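You operate a simulated robot arm through the tools that you are given. There is no shell and no other tool. Be economical: measure what you need, move in short steps, check, and stop when the job is done.

The job below is to be done with a simulated robot arm. You get a single attempt, and the scene is never put back.

## Task
Put the repair marker back in its corner, then open valves 2, 3 and 10 to bring water to Wash.
Fine: leave the other valves. Set down upright: red repair marker.

Only the result counts: the job must be done as asked and must still hold three seconds after the hand-in. Knocking over, shifting, dropping, spilling or breaking anything else fails it.

## Robot
A 7-joint arm with a two-finger parallel gripper, hanging from a carriage that runs on a rail from [-1023, -1] to [1257, 2] (x, y) and turns from -6.353 to 5.655 rad about z. Base frame: it is fixed where the carriage stands at the start and does not move with it; the origin is on the floor, on the carriage's upright axis, x ahead of it, y to its left, z up; the surface under the hand at the start is at about z = 840. Units: mm, rad, N and s.
With the tool pointing down near the work surface it reaches from about 220 to 680 mm from the robot's upright axis, wherever it stands. Its first joint turns from -2.897 to 2.897 rad. Places, roughly: blue valve four [1000, 0, 900]; blue valve one [1000, -200, 900]; blue valve seven [1100, -100, 900]; blue valve six [600, 0, 900]; blue valve three [600, -200, 900]; corner of the valve table [400, 0, 800]; wash sight glass [500, 100, 900]; yellow valve eight [900, -100, 900]; yellow valve five [800, 0, 900]; yellow valve nine [700, -100, 900]; yellow valve ten [500, -100, 900]; yellow valve two [800, -200, 900]. Payload 3.91 kg.
The TCP is the grasp point between the finger pads, 30 mm short of the fingertips. In the tool frame z runs along the fingers and y along their closing line. The gripper opens to 110 mm. The fingers are 20 mm wide and 10 mm thick; the gripper's body (48 by 112 mm) begins 55 mm behind the TCP.
Orientation is that of the tool frame in the base frame, as a unit quaternion [w, x, y, z]. With the fingers straight down and closing along the base's y, the tool's x points along the base's -x, its y along +y and its z along -z.

## Interface
- The arm moves only by the tool send_rows. Its arguments are lists of equal length, an entry for each row: "turn": the turn, a rotation vector about the tool's x, y, z in units of 6 degrees (1.0 is 6 degrees), a list of three; "linear": the shift along the tool's x, y, z in units of 20 mm (1.0 is 20 mm), a list of three; "jaw": the finger opening in mm, from 0 to 110. In form: {"turn": [[rx, ry, rz], ...], "linear": [[tx, ty, tz], ...], "jaw": [jaw, ...]}. A call has 1 to 20 rows; each row shifts and turns the commanded pose from where the row before left it, along the tool's axes as they then stand. A call with a number of a shift or a turn outside -1 to 1 is refused whole. Rows are played at 5 a second. More than 50 mm and 0.15 rad between two rows, or a gripper value outside its range, and nothing of the call is played. Where a pose cannot be reached the arm comes as near as it can. A force on the tool above 40 N (or 10 N above the force at the start of the call, whichever is more), or a blocked arm, ends the call early, and 0.2 s more pass. Each finger travels about 108 mm/s and halts on what it meets, pressing with about 23 N; the grip force reading is that of the motor and also rises with nothing between the fingers. The clock runs only during rows and for 0.2 s after the last one: add rows that do not move to give the fingers time. The reply holds the time, the measured pose of the TCP, the force on the tool along the base axes, the opening and the grip force, in the units named above and with some noise, with the torque about the TCP (base axes, N m) and any sound that the robot's microphone picked up.
- Cameras (640 x 400 px; columns grow to the right, rows downward): "scene" is now at [263.2, -19.3, 1500.4]; the picture's right is [-0.28, -0.96, 0.00], its down [-0.84, 0.24, -0.48] and it looks along [0.46, -0.13, -0.88] (base axes); focal length 260 px, centre (320, 200). "wrist" rides on the gripper at [72, 17, -103] in the tool frame; the picture's right is [-0.23, 0.97, 0.00], its down [-0.76, -0.18, -0.62] and it looks along [-0.61, -0.14, 0.78] (tool axes); focal length 222 px, centre (320, 200). There is no depth. A picture from a camera that has moved, and an enlarged one, comes with that camera's place and axes in the base frame and with its lens.
- grab_frame(camera): a new picture of that camera. No time passes.
- slide_trunk(by): slides the trunk up (or, below 0, down) by that many mm; the arm and the scene camera ride with it, the base frame stays. It gives what a move gives, with no picture.
- base_move(legs): drives the robot by 1 to 6 legs, each [ahead, left, turn to the left] in mm, mm and rad, along the robot's own axes; the way and the turn of a leg run together, so that a leg with both is an arc; at most 1500 mm and 3.142 rad a leg. The arm and the cameras ride along, it lands a little off, and it stops where it bumps. It keeps to its track: a leg is cut to what the track allows. It gives what a move gives.
- head_to(pan, tilt): turns the head with the scene camera to pan (to the left, within 2.705 rad either way) and tilt (down, from -0.506 to 1.204), counted from straight ahead of the robot. It gives what a move gives.
- close_up(camera, box): a new picture of the part [left, top, right, bottom] of that camera's present view, enlarged. No time passes.
- job_done(): hands the job in; it is judged then, once.

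Work in short steps. Places have to be worked out from the pictures, the camera data and where the tool is seen: move nearer, look again, correct. Check each grasp and each placing, and mend what went wrong. You have 120 turns and 90 pictures in all, those below and enlarged ones among them. Open the gripper and draw the arm clear of the work before you hand the job in, unless the task says otherwise; then end with one line.

The tools are called after ">>>" by a JSON object that holds its "name" and its "arguments". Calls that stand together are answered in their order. send_rows: Moves the arm, as the interface text tells. Its arguments: {"type":"object","properties":{"turn":{"type":"array"},"linear":{"type":"array"},"jaw":{"type":"array"}},"required":["turn","linear","jaw"]} The other tools are called the same way: slide_trunk (by) slides the trunk up or down; base_move (legs) drives the base; head_to (pan, tilt) turns the head that bears the scene camera; grab_frame (camera) takes a picture; close_up (camera, box) takes an enlarged picture of a part of a camera's view; job_done () hands the job in.

At the start:

```text
time: 0.0
ee_pos: [543.4, -4.8, 1198.9]
tool_rot: [0.0, 0.0, 1.0, 0.0]
ft_force: [0.2, 0.1, 0.3]
ft_torque: [-0.01, -0.02, -0.01]
gripper_width: 110.1
grasp_force: 0.1
trunk travel left (down, up): [-200.0, 380.0]
robot x, y, heading: [-2.6, -1.3, 0.0]
head pan, tilt: [-0.281, 1.07]
```

scene: 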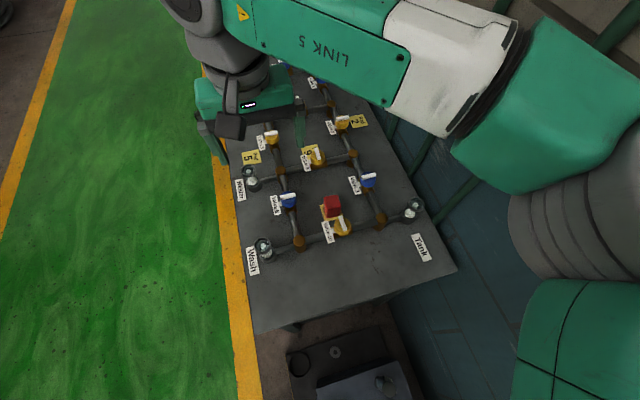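
wrist: 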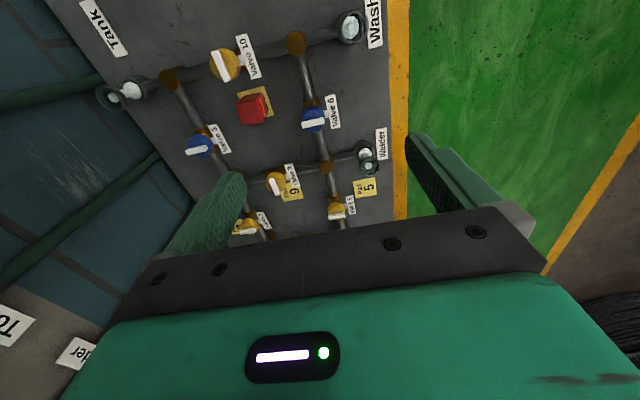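

I'll look closer at the valve table in both cameras before moving.

>>> {"name": "close_up", "arguments": {"camera": "scene", "box": [220, 100, 460, 280]}}

>>> {"name": "close_up", "arguments": {"camera": "wrist", "box": [70, 0, 410, 240]}}

```text
2.22 times, centred on (340, 190) of scene
camera zoom: at [263.2, -19.3, 1500.4], right [-0.28, -0.96, 0.0], down [-0.84, 0.24, -0.48], along [0.46, -0.13, -0.88], focal length 577 px, centre (276, 222)
```

zoom: 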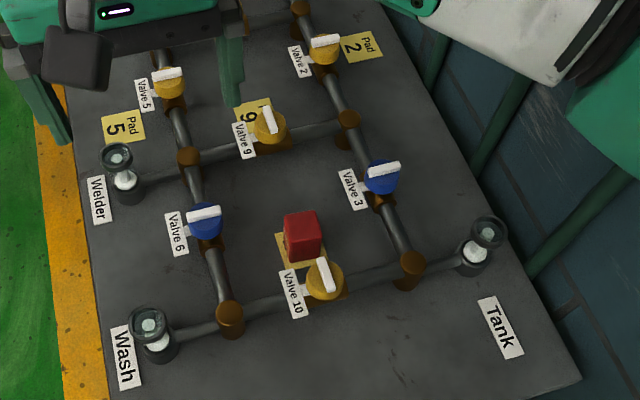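

```text
1.67 times, centred on (240, 120) of wrist
camera zoom: at [469.8, 11.1, 1302.1], right [0.23, 0.97, 0.0], down [0.76, -0.18, 0.62], along [0.61, -0.14, -0.78], focal length 370 px, centre (453, 333)
```

zoom: 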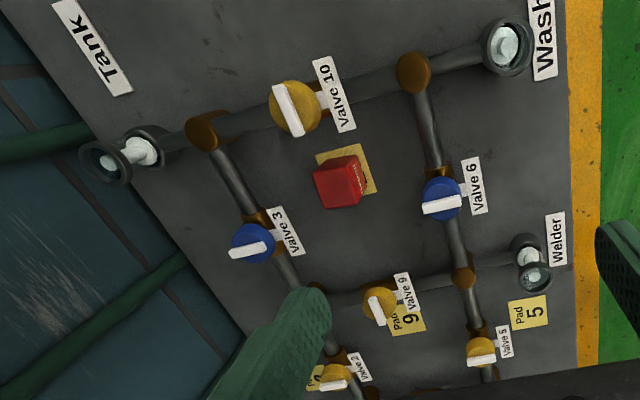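

The handles all lie across their pipes (closed). The red marker stands on the pad beside valve 10. I'll look for the marker's home mark near the table's near-left corner.

>>> {"name": "close_up", "arguments": {"camera": "scene", "box": [230, 220, 470, 370]}}

>>> {"name": "close_up", "arguments": {"camera": "scene", "box": [290, 160, 390, 240]}}

```text
2.67 times, centred on (350, 295) of scene
camera zoom: at [263.2, -19.3, 1500.4], right [-0.28, -0.96, 0.0], down [-0.84, 0.24, -0.48], along [0.46, -0.13, -0.88], focal length 692 px, centre (240, -53)
```

zoom: 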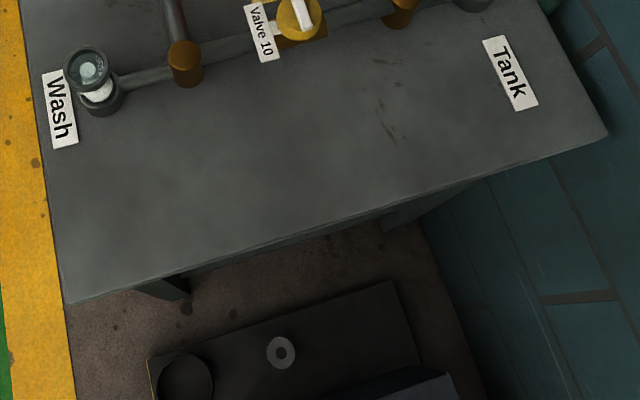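

```text
5.00 times, centred on (340, 200) of scene
camera zoom: at [263.2, -19.3, 1500.4], right [-0.28, -0.96, 0.0], down [-0.84, 0.24, -0.48], along [0.46, -0.13, -0.88], focal length 1298 px, centre (220, 200)
```

zoom: 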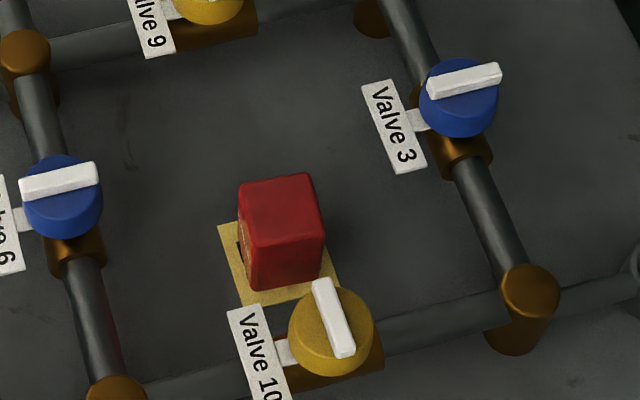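

No printed mark is visible; the marker's corner must be the near-left table corner, edge at about (327,112). The marker is near (560,-133). I'll move over it, staying high, and look again.

>>> {"name": "send_rows", "arguments": {"turn": [[0, 0, 0], [0, 0, 0], [0, 0, 0], [0, 0, 0], [0, 0, 0], [0, 0, 0], [0, 0, 0], [0, 0, 0], [0, 0, 0]], "linear": [[-0.1, -0.8, 0.9], [-0.1, -0.8, 0.9], [-0.1, -0.8, 0.9], [-0.1, -0.8, 0.9], [-0.1, -0.8, 0.9], [-0.1, -0.8, 0.9], [-0.1, -0.8, 0.9], [-0.1, -0.8, 0.9], [0, 0, 0]], "jaw": [110, 110, 110, 110, 110, 110, 110, 110, 110]}}

>>> {"name": "grab_frame", "arguments": {"camera": "wrist"}}

>>> {"name": "grab_frame", "arguments": {"camera": "scene"}}

```text
time: 2.0
ee_pos: [560.5, -133.0, 1055.2]
tool_rot: [0.001, 0.0, 1.0, 0.0]
ft_force: [-0.8, 0.8, -0.4]
ft_torque: [0.01, 0.02, 0.0]
gripper_width: 110.1
grasp_force: 0.2
trunk travel left (down, up): [-200.0, 380.0]
robot x, y, heading: [0.6, -0.1, 0.002]
head pan, tilt: [-0.281, 1.07]
```

```text
83 pictures are left
camera wrist: at [486.7, -116.8, 1158.1], right [0.23, 0.97, 0.0], down [0.76, -0.18, 0.62], along [0.61, -0.14, -0.78], focal length 222 px, centre (320, 200)
```

wrist: 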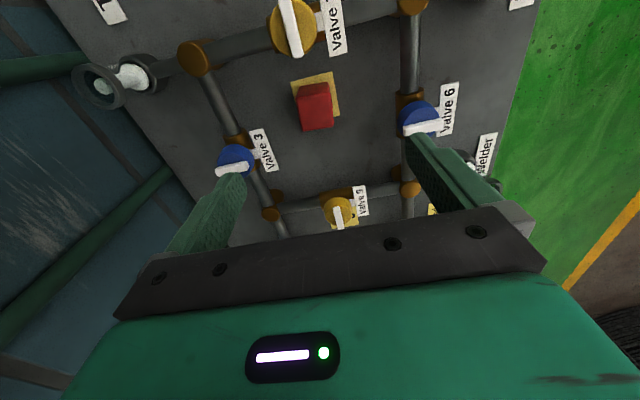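

```text
82 pictures are left
camera scene: at [263.1, -19.4, 1500.3], right [-0.28, -0.96, 0.0], down [-0.84, 0.24, -0.48], along [0.46, -0.13, -0.88], focal length 260 px, centre (320, 200)
```

scene: 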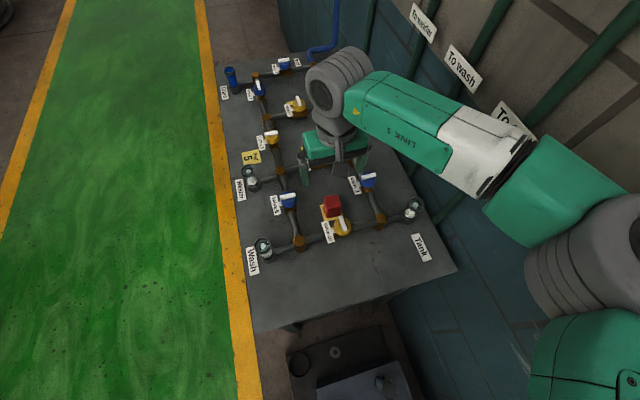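

The marker is visible between the fingers; I'll enlarge it to locate it.

>>> {"name": "close_up", "arguments": {"camera": "wrist", "box": [250, 0, 410, 140]}}

>>> {"name": "close_up", "arguments": {"camera": "scene", "box": [200, 30, 400, 190]}}

```text
2.86 times, centred on (330, 70) of wrist
camera zoom: at [486.7, -116.8, 1158.1], right [0.23, 0.97, 0.0], down [0.76, -0.18, 0.62], along [0.61, -0.14, -0.78], focal length 635 px, centre (291, 571)
```

zoom: 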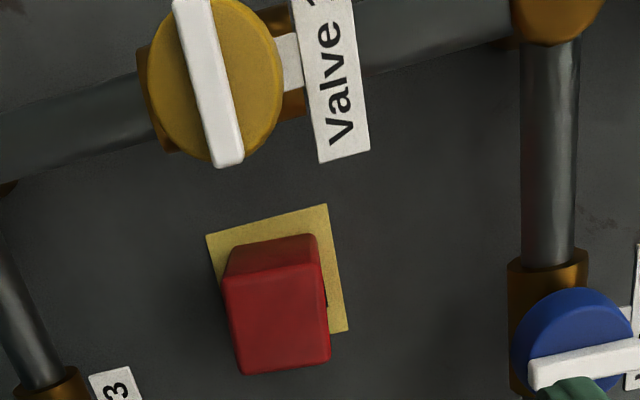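

```text
2.50 times, centred on (300, 110) of scene
camera zoom: at [263.1, -19.4, 1500.3], right [-0.28, -0.96, 0.0], down [-0.84, 0.24, -0.48], along [0.46, -0.13, -0.88], focal length 649 px, centre (370, 425)
```

zoom: 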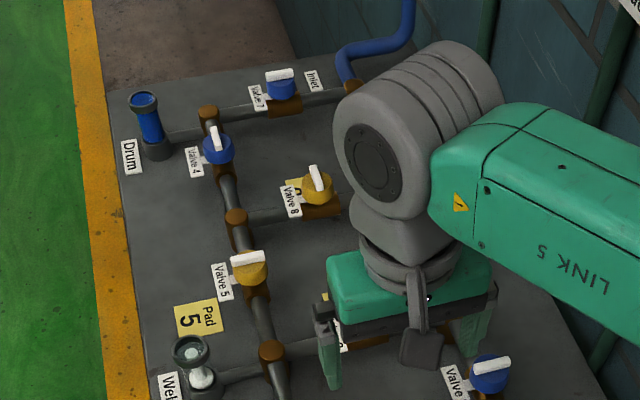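

The marker is about 40×40×60, centred near (565,-139), base 842, aligned to base axes. I descend with the jaw at 85 to TCP z≈885.

>>> {"name": "send_rows", "arguments": {"turn": [[0, 0, 0], [0, 0, 0], [0, 0, 0], [0, 0, 0], [0, 0, 0], [0, 0, 0], [0, 0, 0], [0, 0, 0], [0, 0, 0], [0, 0, 0]], "linear": [[-0.22, -0.28, 0.2], [0, 0, 0.9], [0, 0, 0.9], [0, 0, 0.9], [0, 0, 0.9], [0, 0, 0.9], [0, 0, 0.9], [0, 0, 0.9], [0, 0, 0.9], [0, 0, 0]], "jaw": [85, 85, 85, 85, 85, 85, 85, 85, 85, 85]}}

>>> {"name": "grab_frame", "arguments": {"camera": "wrist"}}

>>> {"name": "close_up", "arguments": {"camera": "scene", "box": [290, 140, 390, 240]}}

```text
time: 4.2
ee_pos: [562.9, -137.6, 907.2]
tool_rot: [0.0, 0.0, 1.0, 0.0]
ft_force: [0.0, 0.2, -0.3]
ft_torque: [-0.01, 0.02, 0.01]
gripper_width: 85.3
grasp_force: 0.1
trunk travel left (down, up): [-200.0, 380.0]
robot x, y, heading: [1.4, -3.0, 0.004]
head pan, tilt: [-0.281, 1.07]
```

```text
79 pictures are left
camera wrist: at [489.8, -122.6, 1010.0], right [0.23, 0.97, 0.0], down [0.76, -0.18, 0.62], along [0.61, -0.14, -0.78], focal length 222 px, centre (320, 200)
```

wrist: 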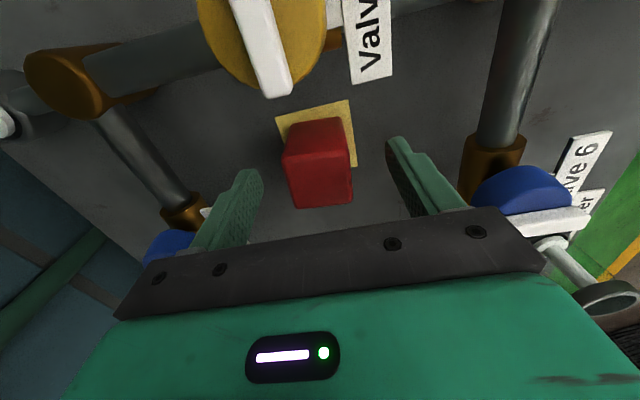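

```text
4.00 times, centred on (340, 190) of scene
camera zoom: at [263.2, -19.3, 1500.3], right [-0.28, -0.96, 0.0], down [-0.84, 0.24, -0.48], along [0.46, -0.13, -0.88], focal length 1038 px, centre (240, 240)
```

zoom: 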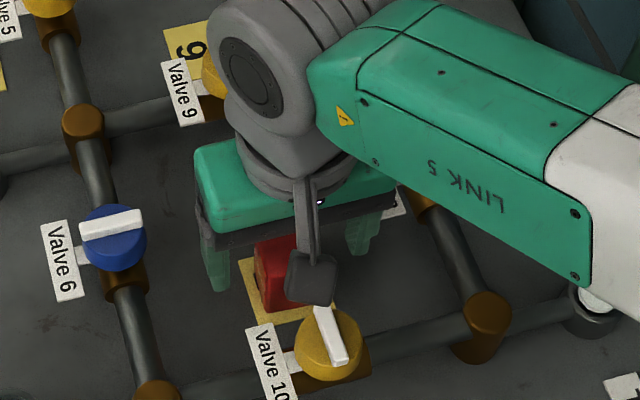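

The marker is centred between the fingers. I go down 24 mm and close.

>>> {"name": "send_rows", "arguments": {"turn": [[0, 0, 0], [0, 0, 0], [0, 0, 0], [0, 0, 0], [0, 0, 0], [0, 0, 0], [0, 0, 0]], "linear": [[0, -0.05, 0.6], [0, 0, 0.6], [0, 0, 0], [0, 0, 0], [0, 0, 0], [0, 0, 0], [0, 0, 0]], "jaw": [85, 85, 70, 55, 45, 35, 30]}}

>>> {"name": "grab_frame", "arguments": {"camera": "wrist"}}

```text
time: 5.8
ee_pos: [563.8, -138.4, 883.5]
tool_rot: [-0.001, 0.0, 1.0, 0.001]
ft_force: [-0.4, 0.1, -0.3]
ft_torque: [0.03, 0.01, 0.0]
gripper_width: 39.6
grasp_force: 23.7
trunk travel left (down, up): [-200.0, 380.0]
robot x, y, heading: [2.2, -0.5, 0.004]
head pan, tilt: [-0.281, 1.07]
```

```text
77 pictures are left
camera wrist: at [489.7, -123.4, 986.3], right [0.23, 0.97, 0.0], down [0.76, -0.18, 0.62], along [0.61, -0.14, -0.78], focal length 222 px, centre (320, 200)
```

wrist: 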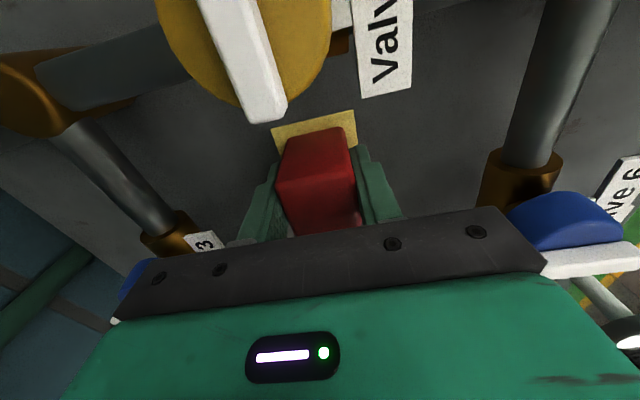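

Gripped at 39.6 mm. I lift 140 mm, then travel above the near-left corner area at about (390,45).

>>> {"name": "send_rows", "arguments": {"turn": [[0, 0, 0], [0, 0, 0], [0, 0, 0], [0, 0, 0], [0, 0, 0], [0, 0, 0], [0, 0, 0], [0, 0, 0], [0, 0, 0], [0, 0, 0], [0, 0, 0], [0, 0, 0], [0, 0, 0], [0, 0, 0], [0, 0, 0], [0, 0, 0], [0, 0, 0], [0, 0, 0]], "linear": [[0, 0, -0.7], [0, 0, -0.9], [0, 0, -0.9], [0, 0, -0.9], [0, 0, -0.9], [0, 0, -0.9], [0, 0, -0.9], [0, 0, -0.9], [0.8, 0.85, 0], [0.9, 0.95, 0], [0.9, 0.95, 0], [0.9, 0.95, 0], [0.9, 0.95, 0], [0.9, 0.95, 0], [0.9, 0.95, 0], [0.9, 0.95, 0], [0.9, 0.95, 0], [0.7, 0.75, 0]], "jaw": [30, 30, 30, 30, 30, 30, 30, 30, 30, 30, 30, 30, 30, 30, 30, 30, 30, 30]}}

>>> {"name": "grab_frame", "arguments": {"camera": "wrist"}}

>>> {"name": "grab_frame", "arguments": {"camera": "scene"}}

```text
time: 9.6
ee_pos: [390.0, 45.1, 1023.3]
tool_rot: [0.0, 0.0, 1.0, 0.0]
ft_force: [0.1, 0.0, -0.6]
ft_torque: [0.02, 0.0, -0.01]
gripper_width: 39.8
grasp_force: 22.3
trunk travel left (down, up): [-200.0, 380.0]
robot x, y, heading: [-2.0, -0.8, 0.001]
head pan, tilt: [-0.281, 1.07]
```

```text
76 pictures are left
camera wrist: at [316.4, 60.5, 1126.2], right [0.23, 0.97, 0.0], down [0.76, -0.18, 0.62], along [0.61, -0.14, -0.78], focal length 222 px, centre (320, 200)
```

wrist: 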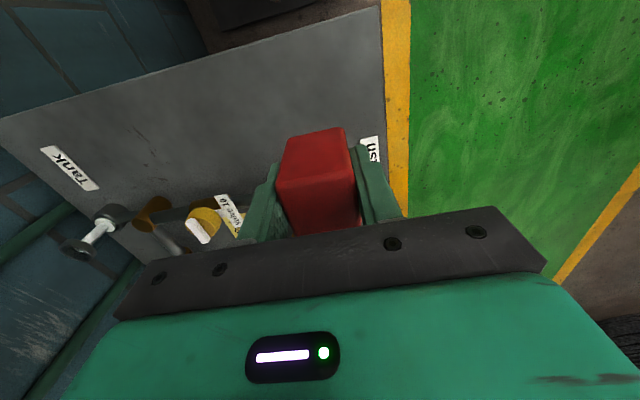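

```text
75 pictures are left
camera scene: at [263.1, -19.4, 1500.3], right [-0.28, -0.96, 0.0], down [-0.84, 0.24, -0.48], along [0.46, -0.13, -0.88], focal length 260 px, centre (320, 200)
```

scene: 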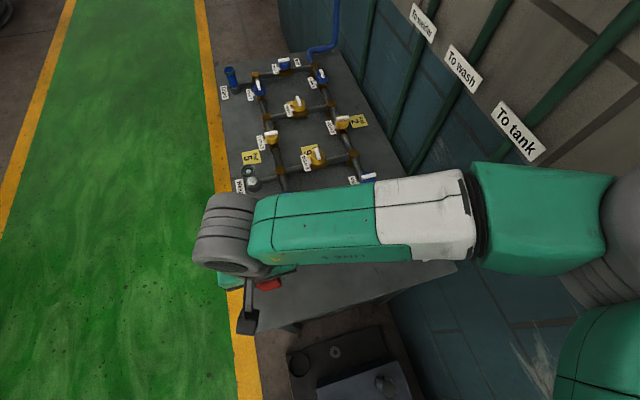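

No mark on the table, so I set the marker down in the near-left corner at about (391,41). I lower to just above the grasp height of 883.5 first.

>>> {"name": "send_rows", "arguments": {"turn": [[0, 0, 0], [0, 0, 0], [0, 0, 0], [0, 0, 0], [0, 0, 0], [0, 0, 0], [0, 0, 0], [0, 0, 0], [0, 0, 0]], "linear": [[-0.05, -0.2, 0.8], [0, 0, 0.9], [0, 0, 0.9], [0, 0, 0.9], [0, 0, 0.9], [0, 0, 0.9], [0, 0, 0.9], [0, 0, 0.6], [0, 0, 0]], "jaw": [30, 30, 30, 30, 30, 30, 30, 30, 30]}}

```text
time: 11.6
ee_pos: [390.7, 41.6, 887.1]
tool_rot: [0.0, 0.0, 1.0, 0.0]
ft_force: [0.2, -1.0, -0.1]
ft_torque: [0.03, 0.01, -0.02]
gripper_width: 39.7
grasp_force: 23.0
trunk travel left (down, up): [-200.0, 380.0]
robot x, y, heading: [-3.1, -0.8, -0.001]
head pan, tilt: [-0.281, 1.07]
```

At z 887; I ease down in 1 mm rows looking for contact.

>>> {"name": "send_rows", "arguments": {"turn": [[0, 0, 0], [0, 0, 0], [0, 0, 0], [0, 0, 0], [0, 0, 0]], "linear": [[0, 0, 0.06], [0, 0, 0.06], [0, 0, 0.05], [0, 0, 0.05], [0, 0, 0]], "jaw": [30, 30, 30, 30, 30]}}

```text
time: 12.8
ee_pos: [390.2, 41.1, 882.3]
tool_rot: [0.0, -0.001, 1.0, 0.0]
ft_force: [-2.0, -0.9, 8.8]
ft_torque: [-0.04, 0.11, -0.01]
gripper_width: 39.5
grasp_force: 23.1
trunk travel left (down, up): [-200.0, 380.0]
robot x, y, heading: [2.9, -3.3, -0.004]
head pan, tilt: [-0.281, 1.07]
```

Contact of about 9 N. I release gradually and then rise.

>>> {"name": "send_rows", "arguments": {"turn": [[0, 0, 0], [0, 0, 0], [0, 0, 0], [0, 0, 0], [0, 0, 0], [0, 0, 0], [0, 0, 0], [0, 0, 0], [0, 0, 0], [0, 0, 0], [0, 0, 0]], "linear": [[0, 0, -0.03], [0, 0, 0], [0, 0, 0], [0, 0, 0], [0, 0, -0.5], [0, 0, -0.9], [0, 0, -0.9], [0, 0, -0.9], [0, 0, -0.9], [0, 0, -0.9], [0, 0, 0]], "jaw": [40, 50, 65, 80, 80, 80, 80, 80, 80, 80, 80]}}

>>> {"name": "grab_frame", "arguments": {"camera": "wrist"}}

```text
time: 15.2
ee_pos: [391.2, 40.1, 984.1]
tool_rot: [0.0, 0.0, 1.0, -0.001]
ft_force: [1.0, -0.5, -0.4]
ft_torque: [0.0, 0.01, 0.0]
gripper_width: 80.1
grasp_force: 0.1
trunk travel left (down, up): [-200.0, 380.0]
robot x, y, heading: [-1.8, -1.5, 0.003]
head pan, tilt: [-0.281, 1.07]
```

```text
74 pictures are left
camera wrist: at [317.4, 56.5, 1086.5], right [0.23, 0.97, 0.0], down [0.76, -0.18, 0.62], along [0.61, -0.14, -0.78], focal length 222 px, centre (320, 200)
```

wrist: 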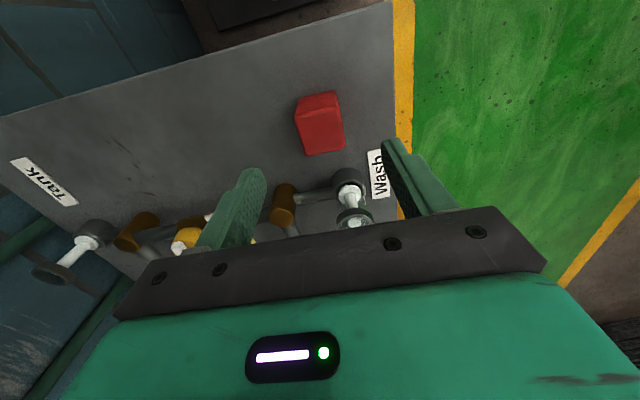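

The marker stands upright. Now I raise and move above valve 10 (about (487,-141)) to look.

>>> {"name": "send_rows", "arguments": {"turn": [[0, 0, 0], [0, 0, 0], [0, 0, 0], [0, 0, 0], [0, 0, 0], [0, 0, 0], [0, 0, 0], [0, 0, 0], [0, 0, 0], [0, 0, 0], [0, 0, 0], [0, 0, 0]], "linear": [[0, 0, -0.9], [-0.48, -0.9, -0.1], [-0.48, -0.9, 0], [-0.48, -0.9, 0], [-0.48, -0.9, 0], [-0.48, -0.9, 0], [-0.48, -0.9, 0], [-0.48, -0.9, 0], [-0.48, -0.9, 0], [-0.48, -0.9, 0], [-0.48, -0.95, 0], [0, 0, 0]], "jaw": [80, 80, 80, 80, 80, 80, 80, 80, 80, 80, 80, 80]}}

>>> {"name": "grab_frame", "arguments": {"camera": "wrist"}}

>>> {"name": "close_up", "arguments": {"camera": "scene", "box": [220, 140, 460, 340]}}

```text
time: 17.8
ee_pos: [486.5, -141.3, 1002.2]
tool_rot: [0.0, 0.0, 1.0, -0.001]
ft_force: [0.2, 0.8, 0.5]
ft_torque: [0.01, 0.02, 0.01]
gripper_width: 80.2
grasp_force: 0.1
trunk travel left (down, up): [-200.0, 380.0]
robot x, y, heading: [2.0, 0.9, -0.001]
head pan, tilt: [-0.281, 1.07]
```

```text
73 pictures are left
camera wrist: at [413.2, -125.3, 1105.5], right [0.23, 0.97, 0.0], down [0.76, -0.18, 0.62], along [0.61, -0.14, -0.78], focal length 222 px, centre (320, 200)
```

wrist: 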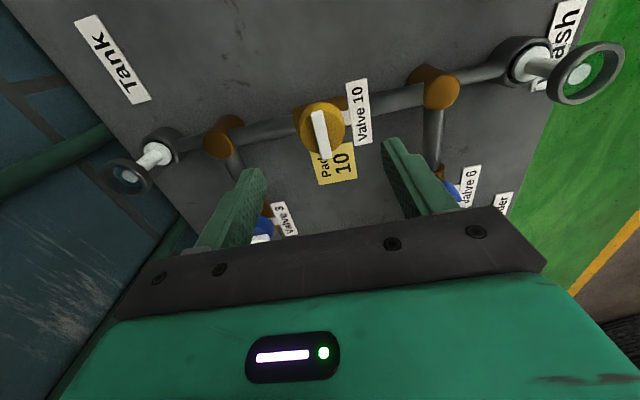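

```text
2.00 times, centred on (340, 240) of scene
camera zoom: at [263.2, -19.4, 1500.4], right [-0.28, -0.96, 0.0], down [-0.84, 0.24, -0.48], along [0.46, -0.13, -0.88], focal length 519 px, centre (280, 120)
```

zoom: 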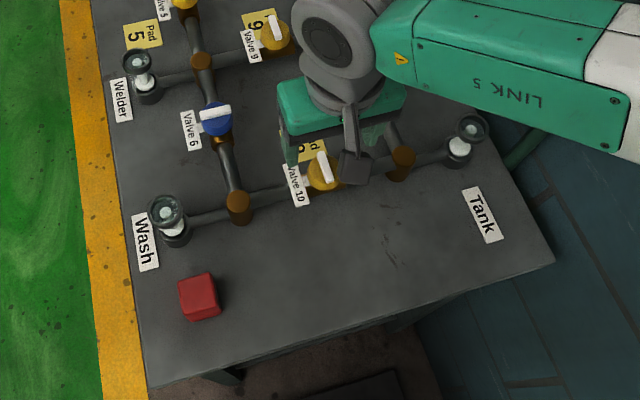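

I enlarge the view of valve 10 to place its handle.

>>> {"name": "close_up", "arguments": {"camera": "wrist", "box": [270, 80, 390, 180]}}

>>> {"name": "close_up", "arguments": {"camera": "scene", "box": [340, 30, 260, 110]}}

```text
4.00 times, centred on (330, 130) of wrist
camera zoom: at [413.2, -125.3, 1105.5], right [0.23, 0.97, 0.0], down [0.76, -0.18, 0.62], along [0.61, -0.14, -0.78], focal length 888 px, centre (280, 480)
```

zoom: 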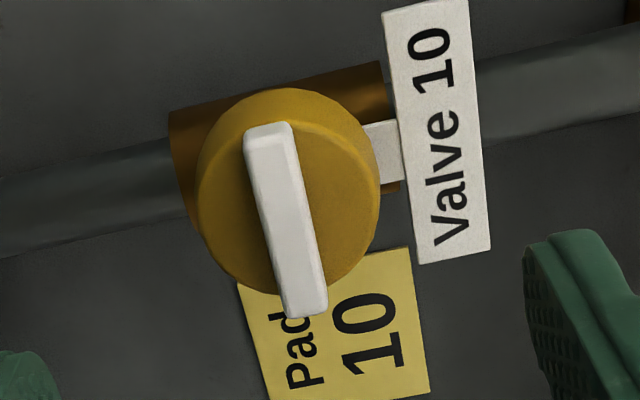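

```text
refused: the box must be [left, top, right, bottom]
```

Valve 10's handle lies along x, centre about (491,-141.5), top around z 911, disc top about 895. I descend to TCP 933 (tips ~903) with jaw 45 and check.

>>> {"name": "send_rows", "arguments": {"turn": [[0, 0, 0], [0, 0, 0], [0, 0, 0], [0, 0, 0], [0, 0, 0]], "linear": [[-0.22, 0, 0.8], [0, 0, 0.9], [0, 0, 0.9], [0, 0, 0.85], [0, 0, 0]], "jaw": [60, 50, 45, 45, 45]}}

>>> {"name": "grab_frame", "arguments": {"camera": "wrist"}}

>>> {"name": "close_up", "arguments": {"camera": "scene", "box": [290, 160, 390, 260]}}

```text
time: 19.0
ee_pos: [491.0, -139.7, 933.7]
tool_rot: [0.0, 0.0, 1.0, 0.0]
ft_force: [-0.2, -0.5, -0.1]
ft_torque: [0.0, 0.02, -0.01]
gripper_width: 44.9
grasp_force: 0.1
trunk travel left (down, up): [-200.0, 380.0]
robot x, y, heading: [-3.0, 2.3, -0.003]
head pan, tilt: [-0.281, 1.07]
```

```text
70 pictures are left
camera wrist: at [417.2, -124.4, 1036.2], right [0.23, 0.97, 0.0], down [0.76, -0.18, 0.62], along [0.61, -0.14, -0.78], focal length 222 px, centre (320, 200)
```

wrist: 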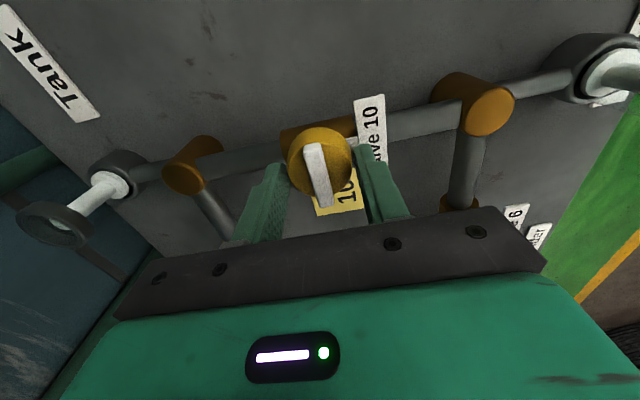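

```text
4.00 times, centred on (340, 210) of scene
camera zoom: at [263.2, -19.3, 1500.3], right [-0.28, -0.96, 0.0], down [-0.84, 0.24, -0.48], along [0.46, -0.13, -0.88], focal length 1038 px, centre (240, 160)
```

zoom: 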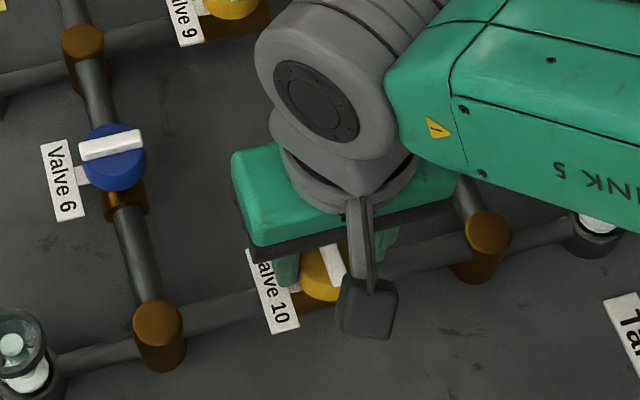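

I enlarge this view to refine the handle height and position.

>>> {"name": "close_up", "arguments": {"camera": "wrist", "box": [260, 110, 380, 230]}}

```text
3.33 times, centred on (320, 170) of wrist
camera zoom: at [417.2, -124.4, 1036.2], right [0.23, 0.97, 0.0], down [0.76, -0.18, 0.62], along [0.61, -0.14, -0.78], focal length 740 px, centre (320, 300)
```

zoom: 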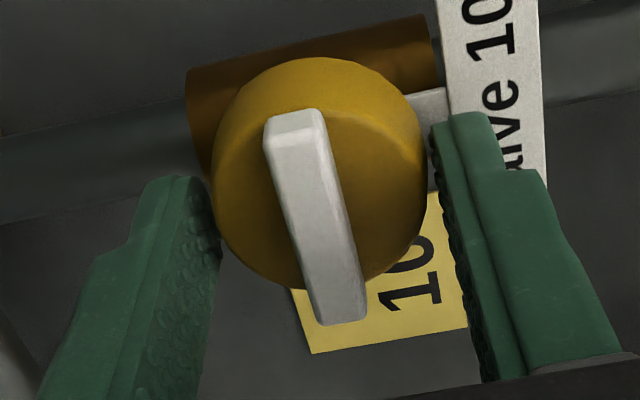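

Triangulating both views: disc top z≈912, handle top ≈930, axis about (484,-140). I must rise to TCP 946, shift -7 in x, then close on the handle.

>>> {"name": "send_rows", "arguments": {"turn": [[0, 0, 0], [0, 0, 0], [0, 0, 0], [0, 0, 0], [0, 0, 0], [0, 0, 0]], "linear": [[0, 0, -0.6], [0.35, 0, 0], [0, 0, 0], [0, 0, 0], [0, 0, 0], [0, 0, 0]], "jaw": [45, 40, 30, 20, 8, 5]}}

>>> {"name": "close_up", "arguments": {"camera": "wrist", "box": [240, 80, 400, 230]}}

```text
time: 20.4
ee_pos: [486.0, -140.4, 947.2]
tool_rot: [0.001, 0.0, 1.0, 0.0]
ft_force: [8.2, 1.7, -9.0]
ft_torque: [0.06, -0.59, 0.01]
gripper_width: 39.5
grasp_force: 45.1
trunk travel left (down, up): [-200.0, 380.0]
robot x, y, heading: [-1.8, 1.2, -0.001]
head pan, tilt: [-0.281, 1.07]
```

```text
2.67 times, centred on (320, 155) of wrist
camera zoom: at [411.6, -123.7, 1048.7], right [0.23, 0.97, 0.0], down [0.76, -0.18, 0.62], along [0.61, -0.14, -0.78], focal length 592 px, centre (320, 320)
```

zoom: 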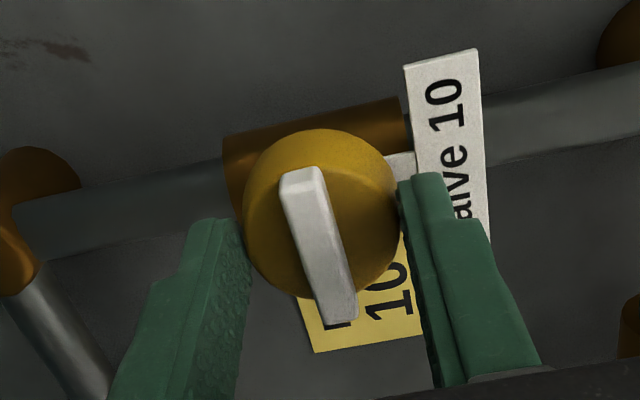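

The fingers closed on the disc (39.5 mm), so it is higher than judged. I open, rise 13 mm, and close again.

>>> {"name": "send_rows", "arguments": {"turn": [[0, 0, 0], [0, 0, 0], [0, 0, 0], [0, 0, 0], [0, 0, 0], [0, 0, 0], [0, 0, 0]], "linear": [[0, 0, 0], [0, 0, -0.65], [0, 0, 0], [0, 0, 0], [0, 0, 0], [0, 0, 0], [0, 0, 0]], "jaw": [55, 55, 40, 30, 20, 10, 8]}}

>>> {"name": "close_up", "arguments": {"camera": "wrist", "box": [240, 80, 400, 230]}}

```text
time: 22.0
ee_pos: [484.9, -139.7, 959.7]
tool_rot: [0.0, 0.0, 1.0, 0.0]
ft_force: [0.1, 1.7, 0.8]
ft_torque: [0.02, 0.04, 0.08]
gripper_width: 10.1
grasp_force: 44.9
trunk travel left (down, up): [-200.0, 380.0]
robot x, y, heading: [0.1, 0.1, -0.004]
head pan, tilt: [-0.281, 1.07]
```

```text
2.67 times, centred on (320, 155) of wrist
camera zoom: at [410.8, -123.8, 1061.8], right [0.23, 0.97, 0.0], down [0.76, -0.18, 0.62], along [0.61, -0.14, -0.78], focal length 592 px, centre (320, 320)
```

zoom: 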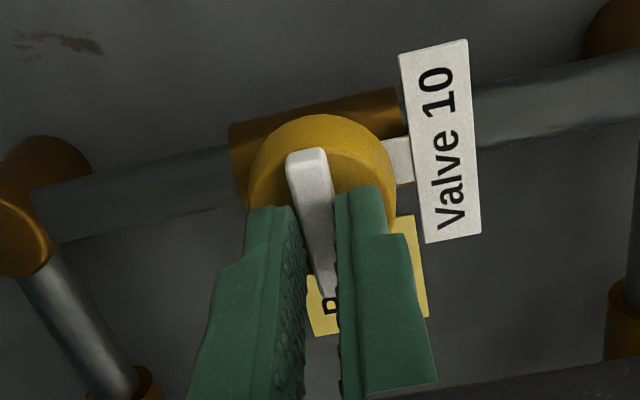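

Now 10.1 mm: holding the handle. I try turning 12° about the tool z and read the torque.

>>> {"name": "send_rows", "arguments": {"turn": [[0, 0, 1], [0, 0, 1], [0, 0, 0]], "linear": [[0, 0, 0], [0, 0, 0], [0, 0, 0]], "jaw": [5, 5, 5]}}

>>> {"name": "close_up", "arguments": {"camera": "wrist", "box": [240, 80, 400, 230]}}

```text
time: 22.8
ee_pos: [484.5, -140.0, 958.3]
tool_rot: [0.0, 0.106, 0.994, 0.0]
ft_force: [-1.2, 2.0, -0.6]
ft_torque: [0.03, -0.01, 1.12]
gripper_width: 14.0
grasp_force: 45.3
trunk travel left (down, up): [-200.0, 380.0]
robot x, y, heading: [-3.4, 1.7, -0.004]
head pan, tilt: [-0.281, 1.07]
```

```text
2.67 times, centred on (320, 155) of wrist
camera zoom: at [415.6, -109.0, 1061.8], right [0.43, 0.9, 0.0], down [0.71, -0.33, 0.62], along [0.56, -0.26, -0.78], focal length 592 px, centre (320, 320)
```

zoom: 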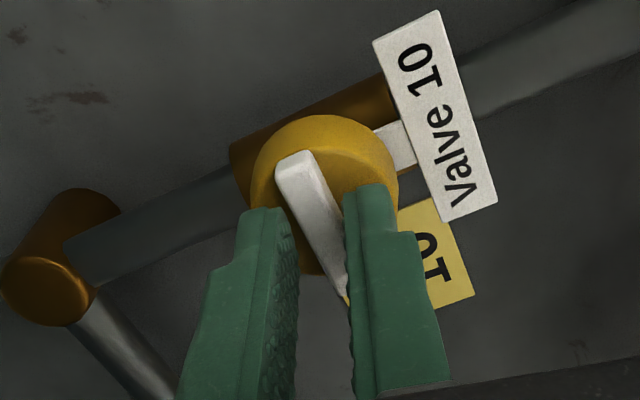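

The handle resisted (1.1 N m, jaw forced open), so it's a stop this way. I turn back and go 12° the other way.

>>> {"name": "send_rows", "arguments": {"turn": [[0, 0, -1], [0, 0, -1], [0, 0, -1], [0, 0, -1], [0, 0, 0]], "linear": [[0, 0, 0], [0, 0, 0], [0, 0, 0], [0, 0, 0], [0, 0, 0]], "jaw": [5, 5, 5, 5, 5]}}

>>> {"name": "close_up", "arguments": {"camera": "wrist", "box": [240, 80, 400, 230]}}

```text
time: 24.0
ee_pos: [484.8, -140.3, 958.5]
tool_rot: [0.0, -0.106, 0.994, 0.0]
ft_force: [6.7, 0.5, -10.8]
ft_torque: [-0.05, 0.12, -0.02]
gripper_width: 9.7
grasp_force: 45.2
trunk travel left (down, up): [-200.0, 380.0]
robot x, y, heading: [0.7, 2.2, -0.0]
head pan, tilt: [-0.281, 1.07]
```

```text
2.67 times, centred on (320, 155) of wrist
camera zoom: at [408.9, -139.7, 1061.9], right [0.02, 1.0, 0.0], down [0.78, -0.01, 0.62], along [0.62, -0.01, -0.78], focal length 592 px, centre (320, 320)
```

zoom: 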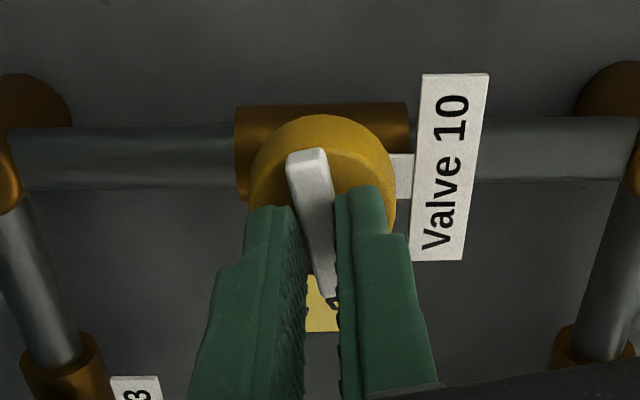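

The handle follows this way with almost no torque. I continue another 42°.

>>> {"name": "send_rows", "arguments": {"turn": [[0, 0, -1], [0, 0, -1], [0, 0, -1], [0, 0, -1], [0, 0, -1], [0, 0, -1], [0, 0, -1], [0, 0, 0]], "linear": [[0, 0, 0], [0, 0, 0], [0, 0, 0], [0, 0, 0], [0, 0, 0], [0, 0, 0], [0, 0, 0], [0, 0, 0]], "jaw": [5, 5, 5, 5, 5, 5, 5, 5]}}

```text
time: 25.8
ee_pos: [485.2, -140.8, 959.4]
tool_rot: [0.0, -0.234, 0.972, -0.001]
ft_force: [7.5, -1.7, -13.5]
ft_torque: [0.04, -0.48, -0.01]
gripper_width: 9.9
grasp_force: 44.9
out of reach, approached as far as the arm can: row 3, 4, 5, 6, 7
trunk travel left (down, up): [-200.0, 380.0]
robot x, y, heading: [-3.0, -1.4, -0.001]
head pan, tilt: [-0.281, 1.07]
stopped in row 8: the force on the tool passed its limit at 41 N (the readings are from after the stop); the commanded pose is now the measured one
```

The wrist reached its limit at -27°, but the handle turns freely this way. I release, rise, and swing the tool +180° (fingers are symmetric) to get range.

>>> {"name": "send_rows", "arguments": {"turn": [[0, 0, 0], [0, 0, 0], [0, 0, 0], [0, 0, 0], [0, 0, 0], [0, 0, 1], [0, 0, 1], [0, 0, 1], [0, 0, 1], [0, 0, 1], [0, 0, 1], [0, 0, 1], [0, 0, 1], [0, 0, 1], [0, 0, 1], [0, 0, 1], [0, 0, 1], [0, 0, 1], [0, 0, 1], [0, 0, 1]], "linear": [[0, 0, 0], [0, 0, 0], [0, 0, -0.9], [0, 0, -0.9], [0, 0, -0.9], [0, 0, 0], [0, 0, 0], [0, 0, 0], [0, 0, 0], [0, 0, 0], [0, 0, 0], [0, 0, 0], [0, 0, 0], [0, 0, 0], [0, 0, 0], [0, 0, 0], [0, 0, 0], [0, 0, 0], [0, 0, 0], [0, 0, 0]], "jaw": [25, 40, 40, 40, 40, 40, 40, 40, 40, 40, 40, 40, 40, 40, 40, 40, 40, 40, 40, 40]}}

>>> {"name": "send_rows", "arguments": {"turn": [[0, 0, 1], [0, 0, 1], [0, 0, 1], [0, 0, 1], [0, 0, 1], [0, 0, 1], [0, 0, 1], [0, 0, 1], [0, 0, 1], [0, 0, 1], [0, 0, 1], [0, 0, 1], [0, 0, 1], [0, 0, 1], [0, 0, 1], [0, 0, 0]], "linear": [[0, 0, 0], [0, 0, 0], [0, 0, 0], [0, 0, 0], [0, 0, 0], [0, 0, 0], [0, 0, 0], [0, 0, 0], [0, 0, 0], [0, 0, 0], [0, 0, 0], [0, 0, 0], [0, 0, 0], [0, 0, 0], [0, 0, 0], [0, 0, 0]], "jaw": [40, 40, 40, 40, 40, 40, 40, 40, 40, 40, 40, 40, 40, 40, 40, 40]}}

>>> {"name": "grab_frame", "arguments": {"camera": "wrist"}}

```text
time: 30.0
ee_pos: [485.0, -140.4, 1014.0]
tool_rot: [0.0, 0.523, 0.852, -0.001]
ft_force: [0.2, -0.5, 0.0]
ft_torque: [0.01, 0.0, -0.02]
gripper_width: 40.1
grasp_force: 0.1
trunk travel left (down, up): [-200.0, 380.0]
robot x, y, heading: [3.2, -0.6, -0.004]
head pan, tilt: [-0.281, 1.07]
```

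```text
time: 33.4
ee_pos: [484.5, -140.5, 1013.0]
tool_rot: [0.001, 0.973, 0.232, 0.0]
ft_force: [0.2, -0.7, 0.0]
ft_torque: [-0.04, -0.01, -0.01]
gripper_width: 40.0
grasp_force: 0.1
trunk travel left (down, up): [-200.0, 380.0]
robot x, y, heading: [1.1, 0.1, -0.001]
head pan, tilt: [-0.281, 1.07]
```

```text
63 pictures are left
camera wrist: at [555.2, -123.7, 1115.7], right [0.24, -0.97, 0.0], down [-0.76, -0.19, 0.62], along [-0.61, -0.15, -0.78], focal length 222 px, centre (320, 200)
```

wrist: 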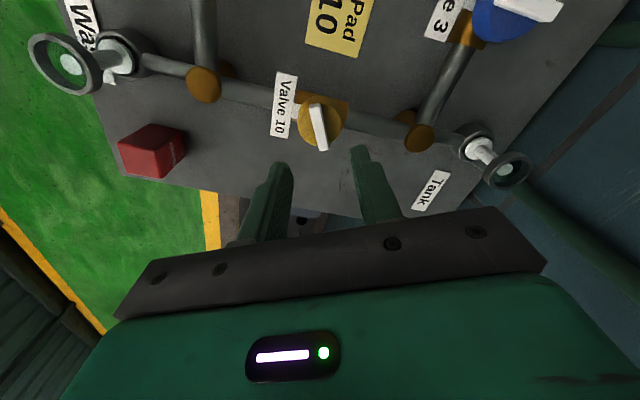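

Orientation reached and the handle (now at ~27°) is aligned between the fingers. I descend and close.

>>> {"name": "send_rows", "arguments": {"turn": [[0, 0, 0], [0, 0, 0], [0, 0, 0], [0, 0, 0], [0, 0, 0], [0, 0, 0], [0, 0, 0]], "linear": [[0, 0, 0.9], [0, 0, 0.9], [0, 0, 0.9], [0, 0, 0], [0, 0, 0], [0, 0, 0], [0, 0, 0]], "jaw": [40, 40, 40, 30, 20, 8, 5]}}

>>> {"name": "grab_frame", "arguments": {"camera": "wrist"}}

```text
time: 35.0
ee_pos: [483.9, -140.8, 958.6]
tool_rot: [0.0, 0.972, 0.233, 0.0]
ft_force: [1.7, -0.6, -4.3]
ft_torque: [0.03, -0.1, -0.03]
gripper_width: 9.8
grasp_force: 45.1
trunk travel left (down, up): [-200.0, 380.0]
robot x, y, heading: [0.3, 5.8, -0.003]
head pan, tilt: [-0.281, 1.07]
```

```text
62 pictures are left
camera wrist: at [555.5, -124.0, 1061.3], right [0.24, -0.97, 0.0], down [-0.76, -0.19, 0.62], along [-0.61, -0.15, -0.78], focal length 222 px, centre (320, 200)
```

wrist: 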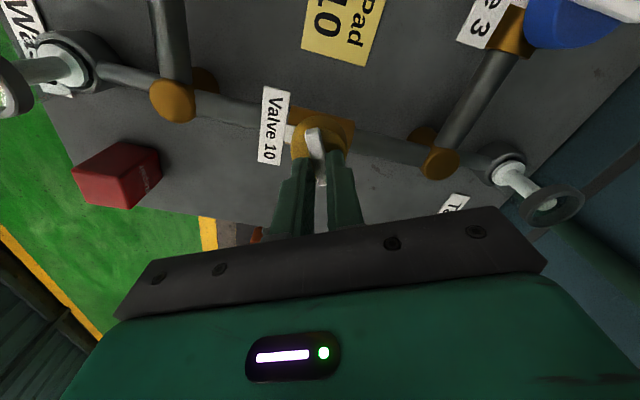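

Gripping 9.8 mm. I turn a further 60°.

>>> {"name": "send_rows", "arguments": {"turn": [[0, 0, -1], [0, 0, -1], [0, 0, -1], [0, 0, -1], [0, 0, -1], [0, 0, -1], [0, 0, -1], [0, 0, -1], [0, 0, -1], [0, 0, -1], [0, 0, 0]], "linear": [[0, 0, 0], [0, 0, 0], [0, 0, 0], [0, 0, 0], [0, 0, 0], [0, 0, 0], [0, 0, 0], [0, 0, 0], [0, 0, 0], [0, 0, 0], [0, 0, 0]], "jaw": [5, 5, 5, 5, 5, 5, 5, 5, 5, 5, 5]}}

>>> {"name": "grab_frame", "arguments": {"camera": "wrist"}}

```text
time: 36.4
ee_pos: [485.8, -141.9, 958.9]
tool_rot: [0.001, 0.858, 0.513, 0.001]
ft_force: [7.9, -2.2, -14.7]
ft_torque: [-0.18, -0.32, -0.06]
gripper_width: 10.1
grasp_force: 44.8
trunk travel left (down, up): [-200.0, 380.0]
robot x, y, heading: [2.0, 2.7, 0.001]
head pan, tilt: [-0.281, 1.07]
stopped in row 7: the force on the tool passed its limit at 42 N (the readings are from after the stop); the commanded pose is now the measured one
```

```text
61 pictures are left
camera wrist: at [533.4, -87.1, 1061.3], right [0.75, -0.66, 0.0], down [-0.52, -0.59, 0.62], along [-0.41, -0.47, -0.78], focal length 222 px, centre (320, 200)
```

wrist: 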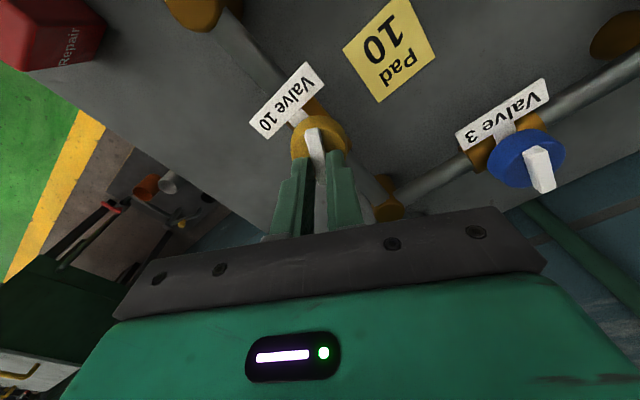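

The stop came from side force built up by a small off-axis grip, not the valve's stop; ~28° remain. I open and re-close here to relieve the load.

>>> {"name": "send_rows", "arguments": {"turn": [[0, 0, 0], [0, 0, 0], [0, 0, 0]], "linear": [[0, 0, 0], [0, 0, 0], [0, 0, 0]], "jaw": [25, 35, 35]}}

>>> {"name": "close_up", "arguments": {"camera": "wrist", "box": [240, 80, 400, 230]}}

```text
time: 37.2
ee_pos: [485.0, -141.5, 958.3]
tool_rot: [0.001, 0.858, 0.513, 0.0]
ft_force: [0.4, 0.2, 0.2]
ft_torque: [0.01, -0.01, 0.0]
gripper_width: 34.9
grasp_force: 0.0
trunk travel left (down, up): [-200.0, 380.0]
robot x, y, heading: [-1.2, 2.2, 0.002]
head pan, tilt: [-0.281, 1.07]
```

```text
2.67 times, centred on (320, 155) of wrist
camera zoom: at [532.5, -86.4, 1061.3], right [0.75, -0.66, 0.0], down [-0.52, -0.59, 0.62], along [-0.41, -0.47, -0.78], focal length 592 px, centre (320, 320)
```

zoom: 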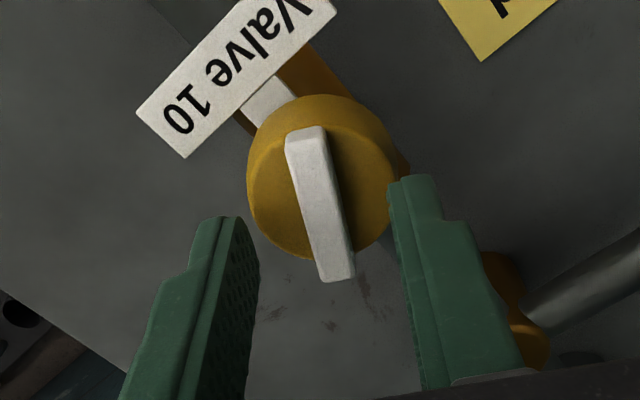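

Handle is centred between the fingers; the axis seems ~2.5 mm along tool x. I shift, re-close and turn 12°.

>>> {"name": "send_rows", "arguments": {"turn": [[0, 0, 0], [0, 0, 0], [0, 0, 0], [0, 0, 0], [0, 0, -1], [0, 0, -1], [0, 0, 0]], "linear": [[0.13, 0, 0], [0, 0, 0], [0, 0, 0], [0, 0, 0], [0, 0, 0], [0, 0, 0], [0, 0, 0]], "jaw": [35, 25, 12, 8, 7, 7, 7]}}

```text
time: 38.8
ee_pos: [487.2, -139.7, 959.4]
tool_rot: [0.001, 0.8, 0.6, 0.0]
ft_force: [6.6, -3.6, -2.5]
ft_torque: [0.48, -0.36, -0.02]
gripper_width: 9.7
grasp_force: 45.2
trunk travel left (down, up): [-200.0, 380.0]
robot x, y, heading: [-1.7, 0.6, -0.003]
head pan, tilt: [-0.281, 1.07]
```

Turned to 106° cleanly. I turn 18° more to about 88° and watch the torque.

>>> {"name": "send_rows", "arguments": {"turn": [[0, 0, -1], [0, 0, -1], [0, 0, -0.7], [0, 0, 0]], "linear": [[0, 0, 0], [0, 0, 0], [0, 0, 0], [0, 0, 0]], "jaw": [7, 7, 7, 7]}}

>>> {"name": "close_up", "arguments": {"camera": "wrist", "box": [240, 50, 400, 230]}}

```text
time: 39.8
ee_pos: [487.0, -139.5, 958.5]
tool_rot: [0.001, 0.706, 0.708, -0.001]
ft_force: [9.1, -5.2, -8.0]
ft_torque: [0.94, -0.29, -0.01]
gripper_width: 9.7
grasp_force: 45.1
trunk travel left (down, up): [-200.0, 380.0]
robot x, y, heading: [2.6, 2.7, -0.004]
head pan, tilt: [-0.281, 1.07]
```

```text
2.22 times, centred on (320, 140) of wrist
camera zoom: at [502.5, -68.0, 1061.6], right [0.97, -0.23, 0.0], down [-0.18, -0.76, 0.62], along [-0.14, -0.61, -0.78], focal length 494 px, centre (320, 333)
```

zoom: 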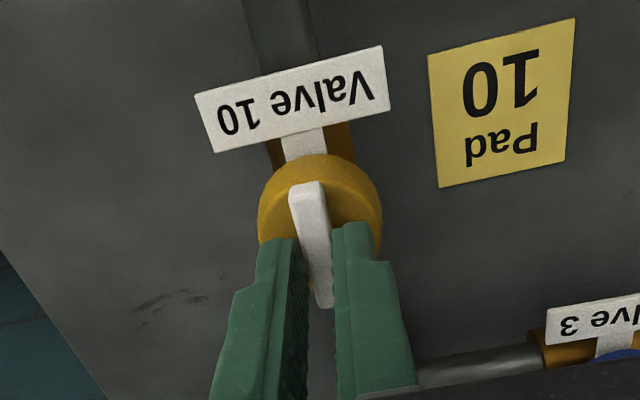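

At 90° and no stop yet; the pipe is rotated a few degrees more. I turn in small bits until the torque rises.

>>> {"name": "send_rows", "arguments": {"turn": [[0, 0, -0.5], [0, 0, -0.5], [0, 0, 0]], "linear": [[0, 0, 0], [0, 0, 0], [0, 0, 0]], "jaw": [7, 7, 7]}}

```text
time: 40.6
ee_pos: [488.7, -140.1, 959.3]
tool_rot: [0.001, 0.669, 0.743, 0.0]
ft_force: [9.2, -3.6, -8.0]
ft_torque: [-0.3, -0.18, -1.04]
gripper_width: 11.2
grasp_force: 44.6
trunk travel left (down, up): [-200.0, 380.0]
robot x, y, heading: [1.3, -0.9, 0.001]
head pan, tilt: [-0.281, 1.07]
```

Torque of -1 N m: the open stop is reached. I release, rise and verify.

>>> {"name": "send_rows", "arguments": {"turn": [[0, 0, 0], [0, 0, 0], [0, 0, 0], [0, 0, 0], [0, 0, 0], [0, 0, 0], [0, 0, 0]], "linear": [[0, 0, 0], [0, 0, 0], [0, 0, -0.9], [0, 0, -0.9], [0, 0, -0.9], [0, 0, -0.9], [0, 0, 0]], "jaw": [25, 45, 45, 45, 45, 45, 45]}}

>>> {"name": "grab_frame", "arguments": {"camera": "wrist"}}

>>> {"name": "close_up", "arguments": {"camera": "scene", "box": [220, 100, 420, 280]}}

```text
time: 42.2
ee_pos: [486.0, -138.5, 1030.3]
tool_rot: [0.0, 0.669, 0.743, 0.0]
ft_force: [0.3, -0.1, 0.2]
ft_torque: [-0.04, -0.03, 0.0]
gripper_width: 44.9
grasp_force: 0.1
trunk travel left (down, up): [-200.0, 380.0]
robot x, y, heading: [-0.5, -1.0, -0.003]
head pan, tilt: [-0.281, 1.07]
```

```text
58 pictures are left
camera wrist: at [493.5, -65.7, 1133.5], right [0.99, -0.12, 0.0], down [-0.1, -0.78, 0.62], along [-0.08, -0.62, -0.78], focal length 222 px, centre (320, 200)
```

wrist: 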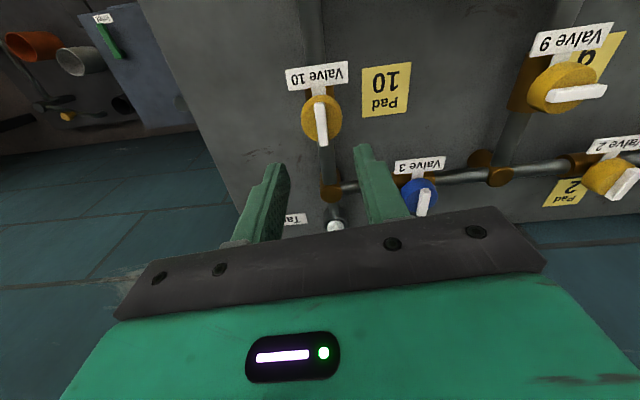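

```text
2.22 times, centred on (320, 190) of scene
camera zoom: at [263.4, -19.4, 1500.4], right [-0.28, -0.96, 0.0], down [-0.84, 0.24, -0.48], along [0.46, -0.13, -0.88], focal length 577 px, centre (320, 222)
```

zoom: 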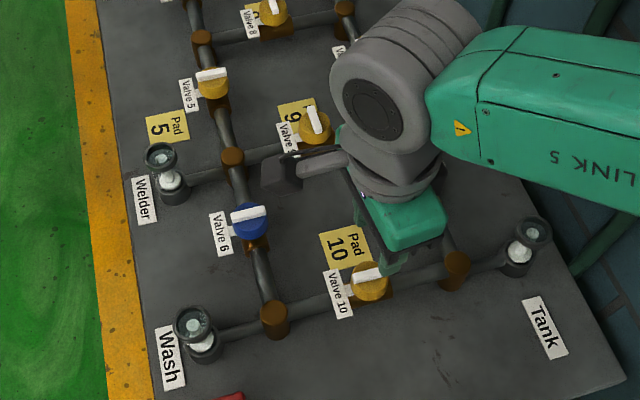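

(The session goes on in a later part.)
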